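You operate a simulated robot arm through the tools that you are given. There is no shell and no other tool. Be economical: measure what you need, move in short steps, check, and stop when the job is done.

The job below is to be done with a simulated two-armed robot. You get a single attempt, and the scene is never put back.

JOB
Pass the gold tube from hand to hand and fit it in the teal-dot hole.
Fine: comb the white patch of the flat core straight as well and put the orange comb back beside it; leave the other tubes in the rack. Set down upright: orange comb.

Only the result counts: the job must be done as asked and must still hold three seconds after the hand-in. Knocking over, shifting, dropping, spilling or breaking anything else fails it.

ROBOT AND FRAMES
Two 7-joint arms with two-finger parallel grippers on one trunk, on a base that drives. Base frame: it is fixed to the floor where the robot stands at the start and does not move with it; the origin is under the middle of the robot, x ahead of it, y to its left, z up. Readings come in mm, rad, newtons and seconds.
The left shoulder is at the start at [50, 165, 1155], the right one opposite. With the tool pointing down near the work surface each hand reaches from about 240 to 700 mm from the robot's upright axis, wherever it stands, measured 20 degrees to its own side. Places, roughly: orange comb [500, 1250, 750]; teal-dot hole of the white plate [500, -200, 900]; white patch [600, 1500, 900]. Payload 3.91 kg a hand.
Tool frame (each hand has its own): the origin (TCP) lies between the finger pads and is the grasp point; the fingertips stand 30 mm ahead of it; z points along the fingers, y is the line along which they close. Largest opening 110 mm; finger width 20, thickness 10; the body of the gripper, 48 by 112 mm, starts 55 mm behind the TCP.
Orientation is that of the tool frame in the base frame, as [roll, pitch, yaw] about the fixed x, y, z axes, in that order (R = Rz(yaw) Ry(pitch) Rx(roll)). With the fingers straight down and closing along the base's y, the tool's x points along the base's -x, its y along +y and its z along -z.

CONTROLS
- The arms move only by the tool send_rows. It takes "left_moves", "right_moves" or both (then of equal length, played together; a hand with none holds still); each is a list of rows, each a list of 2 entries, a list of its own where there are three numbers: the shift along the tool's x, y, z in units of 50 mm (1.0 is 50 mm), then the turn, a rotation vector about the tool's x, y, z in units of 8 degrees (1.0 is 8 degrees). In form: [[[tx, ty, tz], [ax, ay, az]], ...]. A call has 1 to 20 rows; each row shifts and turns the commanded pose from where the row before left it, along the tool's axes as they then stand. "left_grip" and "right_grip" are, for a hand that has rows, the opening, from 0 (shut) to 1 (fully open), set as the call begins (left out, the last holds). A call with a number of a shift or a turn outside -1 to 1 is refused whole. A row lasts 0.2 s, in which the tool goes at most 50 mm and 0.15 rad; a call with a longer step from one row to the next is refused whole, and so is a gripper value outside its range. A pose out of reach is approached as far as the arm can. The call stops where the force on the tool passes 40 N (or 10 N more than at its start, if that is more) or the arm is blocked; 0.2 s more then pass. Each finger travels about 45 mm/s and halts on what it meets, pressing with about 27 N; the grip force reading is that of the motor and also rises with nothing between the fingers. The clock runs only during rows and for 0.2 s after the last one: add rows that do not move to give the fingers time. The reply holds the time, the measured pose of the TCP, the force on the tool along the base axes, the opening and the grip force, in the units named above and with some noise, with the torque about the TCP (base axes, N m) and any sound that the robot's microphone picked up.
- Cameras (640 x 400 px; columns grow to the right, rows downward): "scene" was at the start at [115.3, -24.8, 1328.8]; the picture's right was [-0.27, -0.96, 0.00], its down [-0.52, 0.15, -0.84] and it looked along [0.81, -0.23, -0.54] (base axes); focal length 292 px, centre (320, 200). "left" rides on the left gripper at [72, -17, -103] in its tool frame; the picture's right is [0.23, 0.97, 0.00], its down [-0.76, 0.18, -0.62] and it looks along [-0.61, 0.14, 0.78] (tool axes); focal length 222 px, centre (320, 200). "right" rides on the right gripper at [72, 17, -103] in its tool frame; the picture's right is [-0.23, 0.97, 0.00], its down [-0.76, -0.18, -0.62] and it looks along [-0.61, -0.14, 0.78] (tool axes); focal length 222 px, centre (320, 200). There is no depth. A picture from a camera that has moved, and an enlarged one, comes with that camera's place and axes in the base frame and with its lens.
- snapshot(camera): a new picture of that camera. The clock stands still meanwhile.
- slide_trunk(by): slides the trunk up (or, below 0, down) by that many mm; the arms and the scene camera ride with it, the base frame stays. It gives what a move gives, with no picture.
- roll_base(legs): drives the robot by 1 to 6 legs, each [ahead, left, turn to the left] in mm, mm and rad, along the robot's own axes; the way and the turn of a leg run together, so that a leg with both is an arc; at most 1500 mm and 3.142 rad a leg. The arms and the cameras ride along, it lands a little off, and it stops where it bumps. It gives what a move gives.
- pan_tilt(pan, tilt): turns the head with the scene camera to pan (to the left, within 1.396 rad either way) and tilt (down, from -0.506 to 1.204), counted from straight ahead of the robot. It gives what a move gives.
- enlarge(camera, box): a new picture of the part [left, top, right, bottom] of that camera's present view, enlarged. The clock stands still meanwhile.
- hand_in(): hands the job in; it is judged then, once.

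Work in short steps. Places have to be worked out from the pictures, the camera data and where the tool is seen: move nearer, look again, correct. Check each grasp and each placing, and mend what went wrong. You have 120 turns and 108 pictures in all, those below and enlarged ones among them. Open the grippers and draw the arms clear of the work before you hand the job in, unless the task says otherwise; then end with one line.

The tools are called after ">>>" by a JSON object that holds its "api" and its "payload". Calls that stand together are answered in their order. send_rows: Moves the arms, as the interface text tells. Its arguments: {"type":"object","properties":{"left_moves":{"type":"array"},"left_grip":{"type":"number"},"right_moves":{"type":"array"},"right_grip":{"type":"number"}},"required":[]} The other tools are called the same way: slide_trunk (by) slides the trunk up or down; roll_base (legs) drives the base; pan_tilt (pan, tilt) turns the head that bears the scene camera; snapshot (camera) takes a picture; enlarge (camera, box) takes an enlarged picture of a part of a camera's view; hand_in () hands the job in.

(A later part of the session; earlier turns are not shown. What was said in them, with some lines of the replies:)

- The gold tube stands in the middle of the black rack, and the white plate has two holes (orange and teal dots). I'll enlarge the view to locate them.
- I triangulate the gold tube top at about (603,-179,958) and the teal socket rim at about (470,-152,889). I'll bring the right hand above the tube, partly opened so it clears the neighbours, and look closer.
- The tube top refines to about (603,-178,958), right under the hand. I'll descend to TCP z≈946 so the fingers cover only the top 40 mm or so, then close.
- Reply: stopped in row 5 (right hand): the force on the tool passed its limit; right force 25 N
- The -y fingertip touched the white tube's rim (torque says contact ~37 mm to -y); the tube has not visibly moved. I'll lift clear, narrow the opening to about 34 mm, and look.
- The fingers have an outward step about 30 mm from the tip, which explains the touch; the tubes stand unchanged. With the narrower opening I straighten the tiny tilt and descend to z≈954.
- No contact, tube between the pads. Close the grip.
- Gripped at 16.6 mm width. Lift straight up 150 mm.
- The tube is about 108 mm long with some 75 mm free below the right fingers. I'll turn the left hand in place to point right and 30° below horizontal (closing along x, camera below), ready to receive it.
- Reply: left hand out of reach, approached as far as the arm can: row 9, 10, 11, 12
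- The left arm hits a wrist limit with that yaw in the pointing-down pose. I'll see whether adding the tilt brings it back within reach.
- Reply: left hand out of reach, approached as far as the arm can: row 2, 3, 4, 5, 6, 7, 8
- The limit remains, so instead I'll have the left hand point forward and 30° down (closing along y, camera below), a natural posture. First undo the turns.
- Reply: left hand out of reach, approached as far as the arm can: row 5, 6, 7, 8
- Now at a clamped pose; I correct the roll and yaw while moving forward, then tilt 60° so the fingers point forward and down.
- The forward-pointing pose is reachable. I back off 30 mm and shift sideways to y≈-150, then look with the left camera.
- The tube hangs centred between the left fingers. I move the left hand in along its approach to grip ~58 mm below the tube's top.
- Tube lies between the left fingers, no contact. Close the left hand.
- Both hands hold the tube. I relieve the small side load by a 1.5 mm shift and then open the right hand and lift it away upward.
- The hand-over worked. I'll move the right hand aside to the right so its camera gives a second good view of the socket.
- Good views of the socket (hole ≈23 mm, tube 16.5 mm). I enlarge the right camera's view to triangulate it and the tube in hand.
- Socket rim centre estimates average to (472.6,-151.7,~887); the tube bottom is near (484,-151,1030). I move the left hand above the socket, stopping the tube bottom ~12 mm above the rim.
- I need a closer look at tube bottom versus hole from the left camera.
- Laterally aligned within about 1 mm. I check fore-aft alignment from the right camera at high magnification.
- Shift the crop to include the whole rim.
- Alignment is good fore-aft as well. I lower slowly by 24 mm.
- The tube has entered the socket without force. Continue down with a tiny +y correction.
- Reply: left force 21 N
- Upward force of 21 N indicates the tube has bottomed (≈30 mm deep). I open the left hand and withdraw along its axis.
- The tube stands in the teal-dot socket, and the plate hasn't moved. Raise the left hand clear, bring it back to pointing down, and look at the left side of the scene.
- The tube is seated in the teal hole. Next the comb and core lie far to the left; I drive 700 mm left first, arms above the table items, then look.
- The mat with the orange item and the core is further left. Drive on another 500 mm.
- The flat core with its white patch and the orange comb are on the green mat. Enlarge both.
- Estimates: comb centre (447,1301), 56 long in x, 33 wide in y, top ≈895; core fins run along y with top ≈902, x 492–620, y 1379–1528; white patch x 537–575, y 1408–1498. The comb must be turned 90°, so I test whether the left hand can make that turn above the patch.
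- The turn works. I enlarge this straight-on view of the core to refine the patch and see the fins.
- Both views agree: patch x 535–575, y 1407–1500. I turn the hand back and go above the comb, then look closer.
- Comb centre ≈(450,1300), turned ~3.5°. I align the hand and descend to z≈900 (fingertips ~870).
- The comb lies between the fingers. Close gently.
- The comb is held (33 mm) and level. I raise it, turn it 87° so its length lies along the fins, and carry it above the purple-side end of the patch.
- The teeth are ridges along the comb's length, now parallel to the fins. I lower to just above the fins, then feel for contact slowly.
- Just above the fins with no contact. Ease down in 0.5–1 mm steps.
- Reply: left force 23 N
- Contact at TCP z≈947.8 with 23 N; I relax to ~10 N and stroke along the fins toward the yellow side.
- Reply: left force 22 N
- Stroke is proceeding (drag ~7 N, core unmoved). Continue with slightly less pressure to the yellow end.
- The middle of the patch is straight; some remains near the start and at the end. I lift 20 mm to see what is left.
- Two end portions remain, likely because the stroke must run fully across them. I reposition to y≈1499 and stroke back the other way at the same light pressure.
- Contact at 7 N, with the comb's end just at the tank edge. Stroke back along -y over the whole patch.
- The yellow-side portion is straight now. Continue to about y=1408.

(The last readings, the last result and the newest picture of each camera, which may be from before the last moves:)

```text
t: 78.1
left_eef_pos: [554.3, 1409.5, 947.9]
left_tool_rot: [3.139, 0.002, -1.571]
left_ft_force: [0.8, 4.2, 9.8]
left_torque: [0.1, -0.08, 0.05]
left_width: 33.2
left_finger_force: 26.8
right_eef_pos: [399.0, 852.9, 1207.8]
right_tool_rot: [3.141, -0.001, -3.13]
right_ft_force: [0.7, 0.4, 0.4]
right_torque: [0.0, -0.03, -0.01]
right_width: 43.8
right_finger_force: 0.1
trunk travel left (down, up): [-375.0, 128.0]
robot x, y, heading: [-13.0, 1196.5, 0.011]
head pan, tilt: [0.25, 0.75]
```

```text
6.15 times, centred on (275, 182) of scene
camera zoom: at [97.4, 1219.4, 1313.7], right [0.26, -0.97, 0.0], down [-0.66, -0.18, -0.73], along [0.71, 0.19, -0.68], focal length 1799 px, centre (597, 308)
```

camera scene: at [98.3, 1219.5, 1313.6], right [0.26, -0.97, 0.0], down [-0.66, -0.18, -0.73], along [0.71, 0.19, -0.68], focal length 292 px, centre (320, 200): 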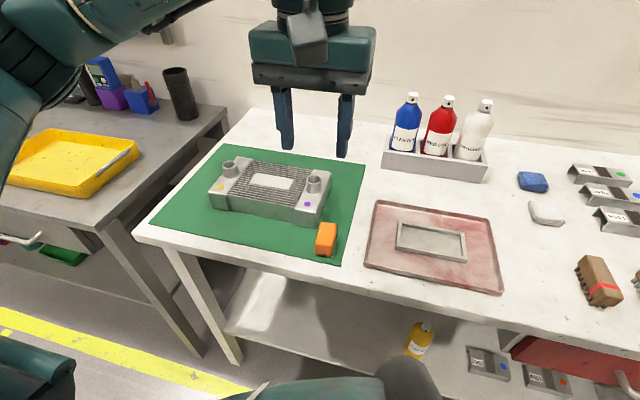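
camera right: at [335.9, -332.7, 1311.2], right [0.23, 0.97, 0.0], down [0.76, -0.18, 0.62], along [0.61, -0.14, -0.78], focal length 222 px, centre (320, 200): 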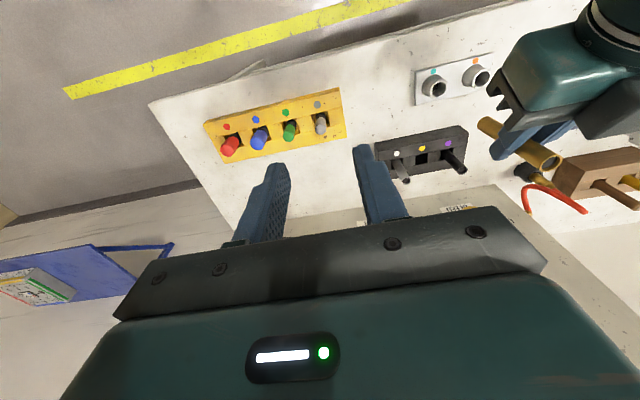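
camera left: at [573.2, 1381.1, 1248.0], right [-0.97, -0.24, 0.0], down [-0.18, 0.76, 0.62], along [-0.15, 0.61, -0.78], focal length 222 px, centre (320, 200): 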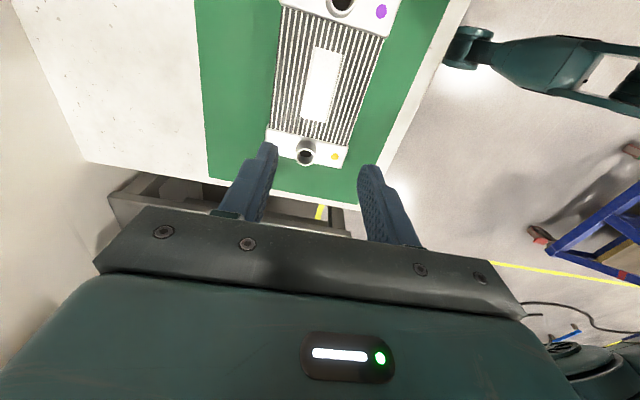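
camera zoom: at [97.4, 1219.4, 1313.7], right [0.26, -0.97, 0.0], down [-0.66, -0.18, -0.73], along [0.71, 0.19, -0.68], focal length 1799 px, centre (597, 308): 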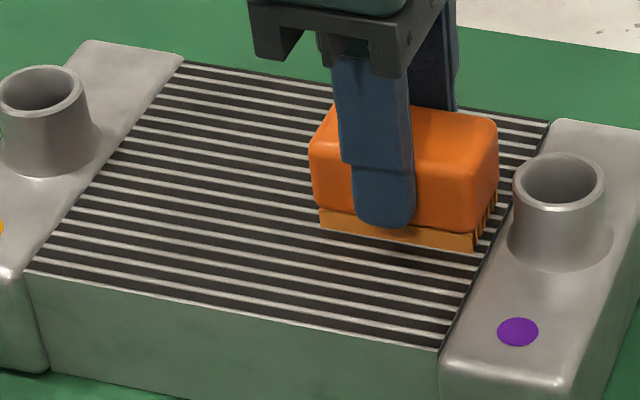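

No white is visible now. Lift and check the whole area, including behind the comb.

>>> {"api": "send_rows", "payload": {"left_moves": [[[0, 0, -0.2], [0, 0, 0]], [[0, 0, -0.6], [0, 0, 0]], [[0, 0, -0.8], [0, 0, 0]], [[0, 0, -0.3], [0, 0, 0]], [[0, 0, 0], [0, 0, 0]]]}}

>>> {"api": "enlarge", "payload": {"camera": "scene", "box": [190, 130, 340, 240]}}

>>> {"api": "enlarge", "payload": {"camera": "left", "box": [220, 0, 420, 220]}}

```text
t: 79.3
left_eef_pos: [555.6, 1409.9, 1041.8]
left_tool_rot: [3.139, 0.002, -1.571]
left_ft_force: [0.1, -0.3, -0.5]
left_torque: [0.02, -0.05, 0.01]
left_width: 33.2
left_finger_force: 27.0
right_eef_pos: [399.7, 853.0, 1207.6]
right_tool_rot: [3.141, -0.002, -3.129]
right_ft_force: [0.6, -0.3, -0.5]
right_torque: [0.04, -0.01, 0.01]
right_width: 44.2
right_finger_force: 0.2
trunk travel left (down, up): [-375.0, 128.0]
robot x, y, heading: [-8.3, 1199.1, 0.01]
head pan, tilt: [0.25, 0.75]
```

```text
3.64 times, centred on (265, 185) of scene
camera zoom: at [98.4, 1219.4, 1313.6], right [0.26, -0.97, 0.0], down [-0.66, -0.18, -0.73], along [0.71, 0.19, -0.68], focal length 1063 px, centre (520, 254)
```

zoom: 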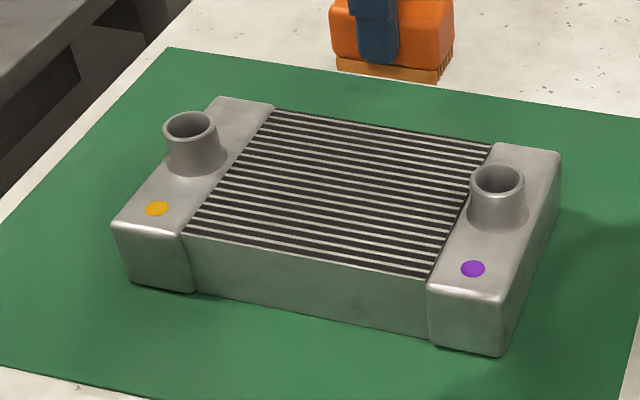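

```text
1.82 times, centred on (320, 110) of left
camera zoom: at [572.2, 1336.6, 1146.3], right [-0.97, -0.23, 0.0], down [-0.18, 0.76, 0.62], along [-0.15, 0.61, -0.78], focal length 404 px, centre (320, 364)
```

zoom: 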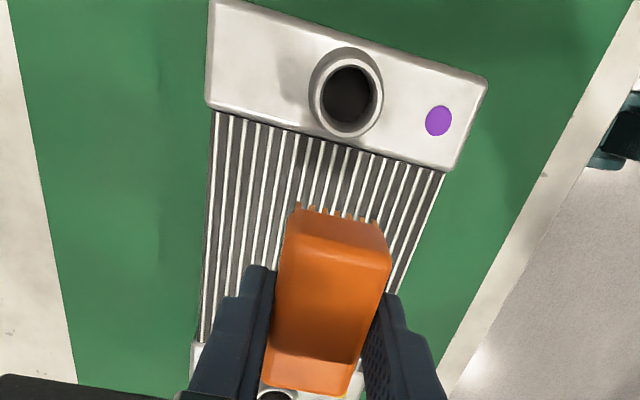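

All fins are straight and the core is where it was. I carry the comb back over its old place and turn it back.

>>> {"api": "send_rows", "payload": {"left_moves": [[[0.55, 0.525, 0], [0, 0, 0]], [[0.55, 0.525, 0], [0, 0, 0]], [[0.55, 0.525, 0], [0, 0, 0]], [[0.55, 0.525, 0], [0, 0, 0]], [[0, 0, 0], [0, 0, 0.902]], [[0, 0, 0], [0, 0, 0.902]], [[0, 0, 0], [0, 0, 0.902]], [[0, 0, 0], [0, 0, 0.902]], [[0, 0, 0], [0, 0, 0.902]], [[0, 0, 0], [0, 0, 0.902]], [[0, 0, 0], [0, 0, 0.902]], [[0, 0, 0], [0, 0, 0.902]], [[0, 0, 0], [0, 0, 0.902]], [[0, 0, 0], [0, 0, 0.902]], [[0, 0, 0], [0, 0, 0.902]], [[0, 0, 0], [0, 0, 0.902]], [[0, 0, 0.5], [0, 0, 0]], [[0, 0, 0.5], [0, 0, 0]], [[0, 0, 0], [0, 0, 0]]]}}

>>> {"api": "enlarge", "payload": {"camera": "scene", "box": [270, 150, 390, 270]}}

```text
t: 83.3
left_eef_pos: [451.8, 1297.9, 989.3]
left_tool_rot: [3.139, -0.003, -3.082]
left_ft_force: [0.6, 0.2, -0.7]
left_torque: [0.01, -0.01, -0.02]
left_width: 33.1
left_finger_force: 27.1
right_eef_pos: [401.3, 853.2, 1207.9]
right_tool_rot: [3.141, 0.001, -3.131]
right_ft_force: [0.1, 0.1, -0.3]
right_torque: [0.02, -0.03, -0.03]
right_width: 44.2
right_finger_force: 0.1
trunk travel left (down, up): [-375.0, 128.0]
robot x, y, heading: [-11.4, 1199.5, 0.013]
head pan, tilt: [0.25, 0.75]
```

```text
3.33 times, centred on (330, 210) of scene
camera zoom: at [98.3, 1219.3, 1313.6], right [0.26, -0.97, 0.0], down [-0.66, -0.18, -0.73], along [0.71, 0.19, -0.68], focal length 974 px, centre (287, 167)
```

zoom: 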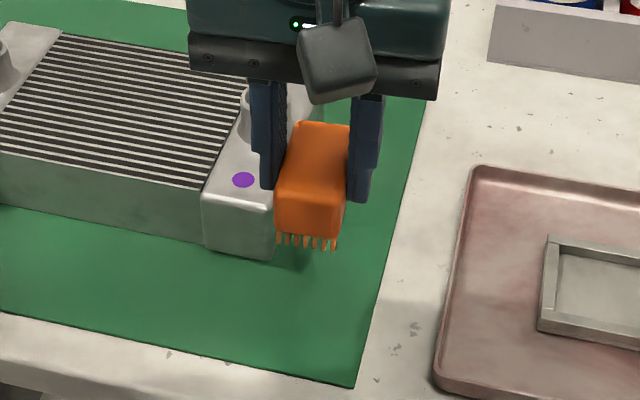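

Over the original place; I lower it, slowing near the mat.

>>> {"api": "send_rows", "payload": {"left_moves": [[[0, 0.04, 0.6], [0, 0, 0]], [[0, 0, 0.6], [0, 0, 0]], [[0, 0, 0.4], [0, 0, 0]], [[0, 0, 0.06], [0, 0, 0]], [[0, 0, 0.04], [0, 0, 0]], [[0, 0, 0.03], [0, 0, 0]], [[0, 0, 0.02], [0, 0, 0]], [[0, 0, 0], [0, 0, 0]]]}}

```text
t: 85.1
left_eef_pos: [448.4, 1300.5, 902.6]
left_tool_rot: [3.14, -0.003, -3.081]
left_ft_force: [-0.4, 0.5, -1.2]
left_torque: [0.01, 0.01, 0.01]
left_width: 33.1
left_finger_force: 27.6
right_eef_pos: [400.3, 852.3, 1207.2]
right_tool_rot: [3.141, 0.0, -3.131]
right_ft_force: [0.2, 0.3, 0.0]
right_torque: [0.02, 0.0, 0.01]
right_width: 44.1
right_finger_force: 0.1
trunk travel left (down, up): [-375.0, 128.0]
robot x, y, heading: [-12.8, 1200.1, 0.01]
head pan, tilt: [0.25, 0.75]
```

No contact yet; continue in fine steps.

>>> {"api": "send_rows", "payload": {"left_moves": [[[0, 0, 0.016], [0, 0, 0]], [[0, 0, 0.016], [0, 0, 0]], [[0, 0, 0.016], [0, 0, 0]], [[0, 0, 0], [0, 0, 0]]]}}

```text
t: 86.1
left_eef_pos: [449.2, 1301.5, 901.6]
left_tool_rot: [3.14, -0.003, -3.081]
left_ft_force: [-0.1, 0.4, 0.5]
left_torque: [-0.01, 0.01, 0.01]
left_width: 32.9
left_finger_force: 26.7
right_eef_pos: [400.8, 852.9, 1206.6]
right_tool_rot: [3.141, -0.001, -3.131]
right_ft_force: [-0.3, 0.0, -0.3]
right_torque: [-0.01, 0.03, -0.02]
right_width: 44.0
right_finger_force: 0.1
trunk travel left (down, up): [-375.0, 128.0]
robot x, y, heading: [-9.3, 1199.9, 0.008]
head pan, tilt: [0.25, 0.75]
```

>>> {"api": "send_rows", "payload": {"left_moves": [[[0, 0, 0.016], [0, 0, 0]], [[0, 0, 0.016], [0, 0, 0]], [[0, 0, 0], [0, 0, 0]]]}}

>>> {"api": "enlarge", "payload": {"camera": "scene", "box": [300, 210, 350, 270]}}

```text
t: 86.9
left_eef_pos: [449.4, 1302.1, 899.0]
left_tool_rot: [3.141, -0.003, -3.082]
left_ft_force: [-0.7, 0.7, -1.0]
left_torque: [0.01, 0.0, -0.04]
left_width: 33.1
left_finger_force: 27.5
right_eef_pos: [400.8, 852.9, 1207.7]
right_tool_rot: [-3.141, 0.001, -3.133]
right_ft_force: [-0.3, 0.2, -0.4]
right_torque: [-0.01, -0.01, 0.02]
right_width: 43.9
right_finger_force: 0.0
trunk travel left (down, up): [-375.0, 128.0]
robot x, y, heading: [-9.8, 1196.9, 0.007]
head pan, tilt: [0.25, 0.75]
```

```text
6.67 times, centred on (325, 240) of scene
camera zoom: at [98.4, 1219.4, 1313.6], right [0.26, -0.97, 0.0], down [-0.66, -0.18, -0.73], along [0.71, 0.19, -0.68], focal length 1948 px, centre (287, -67)
```

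zoom: 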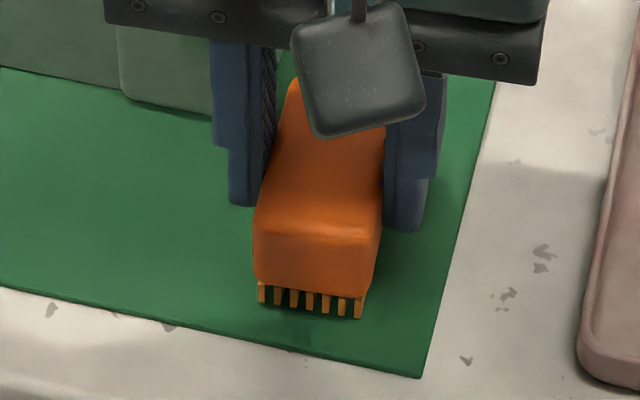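

The comb sits in virtually its original place; a few more fine steps to feel the mat.

>>> {"api": "send_rows", "payload": {"left_moves": [[[0, 0, 0.016], [0, 0, 0]], [[0, 0, 0.016], [0, 0, 0]], [[0, 0, 0], [0, 0, 0]]]}}

```text
t: 87.7
left_eef_pos: [449.4, 1301.6, 897.6]
left_tool_rot: [3.14, -0.005, -3.083]
left_ft_force: [-0.4, 0.2, -0.9]
left_torque: [0.04, -0.05, 0.02]
left_width: 33.0
left_finger_force: 27.5
right_eef_pos: [401.0, 852.5, 1207.0]
right_tool_rot: [-3.141, 0.0, -3.13]
right_ft_force: [0.3, -0.3, 0.1]
right_torque: [0.01, 0.03, -0.02]
right_width: 43.9
right_finger_force: 0.0
trunk travel left (down, up): [-375.0, 128.0]
robot x, y, heading: [-10.0, 1201.7, 0.013]
head pan, tilt: [0.25, 0.75]
```

>>> {"api": "send_rows", "payload": {"left_moves": [[[0, 0, 0.02], [0, 0, 0]], [[0, 0, 0.02], [0, 0, 0]], [[0, 0, 0], [0, 0, 0]]]}}

```text
t: 88.5
left_eef_pos: [449.7, 1301.3, 898.7]
left_tool_rot: [-3.141, 0.0, -3.083]
left_ft_force: [-0.6, 0.5, 13.0]
left_torque: [0.01, -0.04, 0.04]
left_width: 33.2
left_finger_force: 26.9
right_eef_pos: [401.1, 851.7, 1207.6]
right_tool_rot: [3.14, 0.0, -3.131]
right_ft_force: [-0.2, 0.2, 0.4]
right_torque: [0.02, -0.03, 0.02]
right_width: 44.0
right_finger_force: 0.1
trunk travel left (down, up): [-375.0, 128.0]
robot x, y, heading: [-11.1, 1200.6, 0.008]
head pan, tilt: [0.25, 0.75]
```

The comb rests flat on the mat (13 N). I ease up 1 mm, open, and withdraw straight up.

>>> {"api": "send_rows", "payload": {"left_moves": [[[0, 0, -0.02], [0, 0, 0]], [[0, 0, 0], [0, 0, 0]], [[0, 0, 0], [0, 0, 0]], [[0, 0, 0], [0, 0, 0]], [[0, 0, -0.3], [0, 0, 0]], [[0, 0, -0.8], [0, 0, 0]], [[0, 0, -0.9], [0, 0, 0]], [[0, 0, -0.9], [0, 0, 0]], [[0, 0, -0.9], [0, 0, 0]], [[0, 0, -0.9], [0, 0, 0]], [[0, 0, 0], [0, 0, 0]]], "left_grip": 0.5}}

>>> {"api": "snapshot", "payload": {"camera": "scene"}}

>>> {"api": "enlarge", "payload": {"camera": "scene", "box": [190, 140, 370, 270]}}

```text
t: 90.9
left_eef_pos: [451.8, 1300.4, 1132.6]
left_tool_rot: [3.14, -0.003, -3.083]
left_ft_force: [0.0, 0.7, -0.3]
left_torque: [0.01, -0.02, -0.01]
left_width: 55.0
left_finger_force: 0.0
right_eef_pos: [400.5, 853.9, 1208.3]
right_tool_rot: [-3.141, -0.001, -3.131]
right_ft_force: [0.5, -0.4, -0.4]
right_torque: [-0.02, 0.02, -0.02]
right_width: 43.9
right_finger_force: 0.0
trunk travel left (down, up): [-375.0, 128.0]
robot x, y, heading: [-14.3, 1199.2, 0.009]
head pan, tilt: [0.25, 0.75]
```

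```text
39 pictures are left
camera scene: at [98.5, 1219.5, 1313.6], right [0.26, -0.97, 0.0], down [-0.66, -0.18, -0.73], along [0.71, 0.19, -0.68], focal length 292 px, centre (320, 200)
```

scene: 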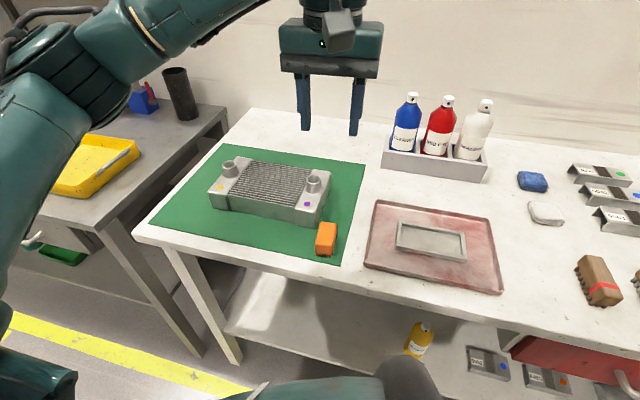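

```text
3.08 times, centred on (280, 205) of scene
camera zoom: at [98.5, 1219.5, 1313.6], right [0.26, -0.97, 0.0], down [-0.66, -0.18, -0.73], along [0.71, 0.19, -0.68], focal length 899 px, centre (443, 185)
```

zoom: 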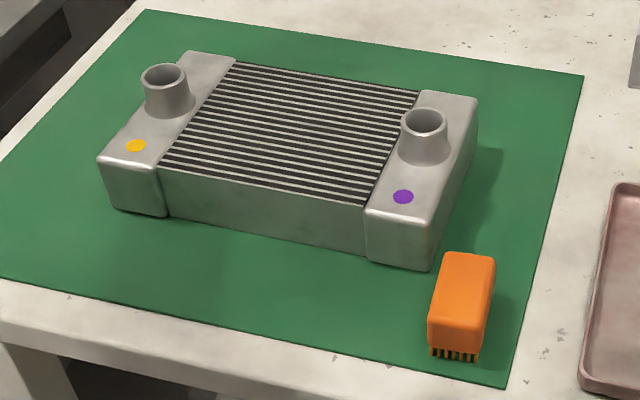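

Comb upright in its place, core combed and unmoved. I look back at the tube to confirm it is still seated.

>>> {"api": "pan_tilt", "payload": {"pan": -1.25, "tilt": 0.3}}

>>> {"api": "snapshot", "payload": {"camera": "scene"}}

```text
t: 92.5
left_eef_pos: [451.5, 1299.8, 1133.8]
left_tool_rot: [3.138, -0.004, -3.082]
left_ft_force: [-0.8, 0.3, -1.1]
left_torque: [0.0, 0.01, -0.01]
left_width: 54.5
left_finger_force: 0.1
right_eef_pos: [399.9, 853.0, 1207.9]
right_tool_rot: [3.142, -0.001, -3.132]
right_ft_force: [-0.4, 0.0, 0.8]
right_torque: [0.04, 0.02, 0.03]
right_width: 43.8
right_finger_force: 0.0
trunk travel left (down, up): [-375.0, 128.0]
robot x, y, heading: [-9.3, 1200.6, 0.007]
head pan, tilt: [-1.25, 0.3]
```

```text
37 pictures are left
camera scene: at [48.7, 1109.8, 1353.9], right [-0.95, -0.33, 0.0], down [-0.1, 0.28, -0.96], along [0.31, -0.9, -0.3], focal length 292 px, centre (320, 200)
```

scene: 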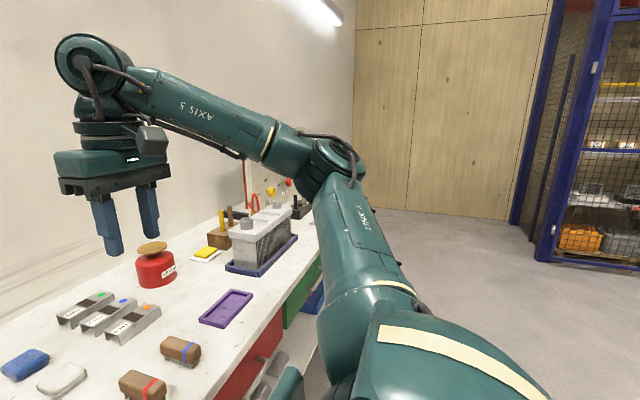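

The arm hides that spot, but the earlier picture puts the tube top at z≈964. With a length of 108 mm, that places its bottom on the socket floor. Both grippers are open and clear, so I hand in.

>>> {"api": "hand_in", "payload": {}}

```text
The job is handed in.
```

I passed the gold tube from the right hand to the left and fitted it in the teal-dot hole, combed the white patch straight and set the orange comb back upright beside the core. The other tubes are still in the rack. A right finger touched the white tube's rim during the first approach; it showed no movement afterwards.
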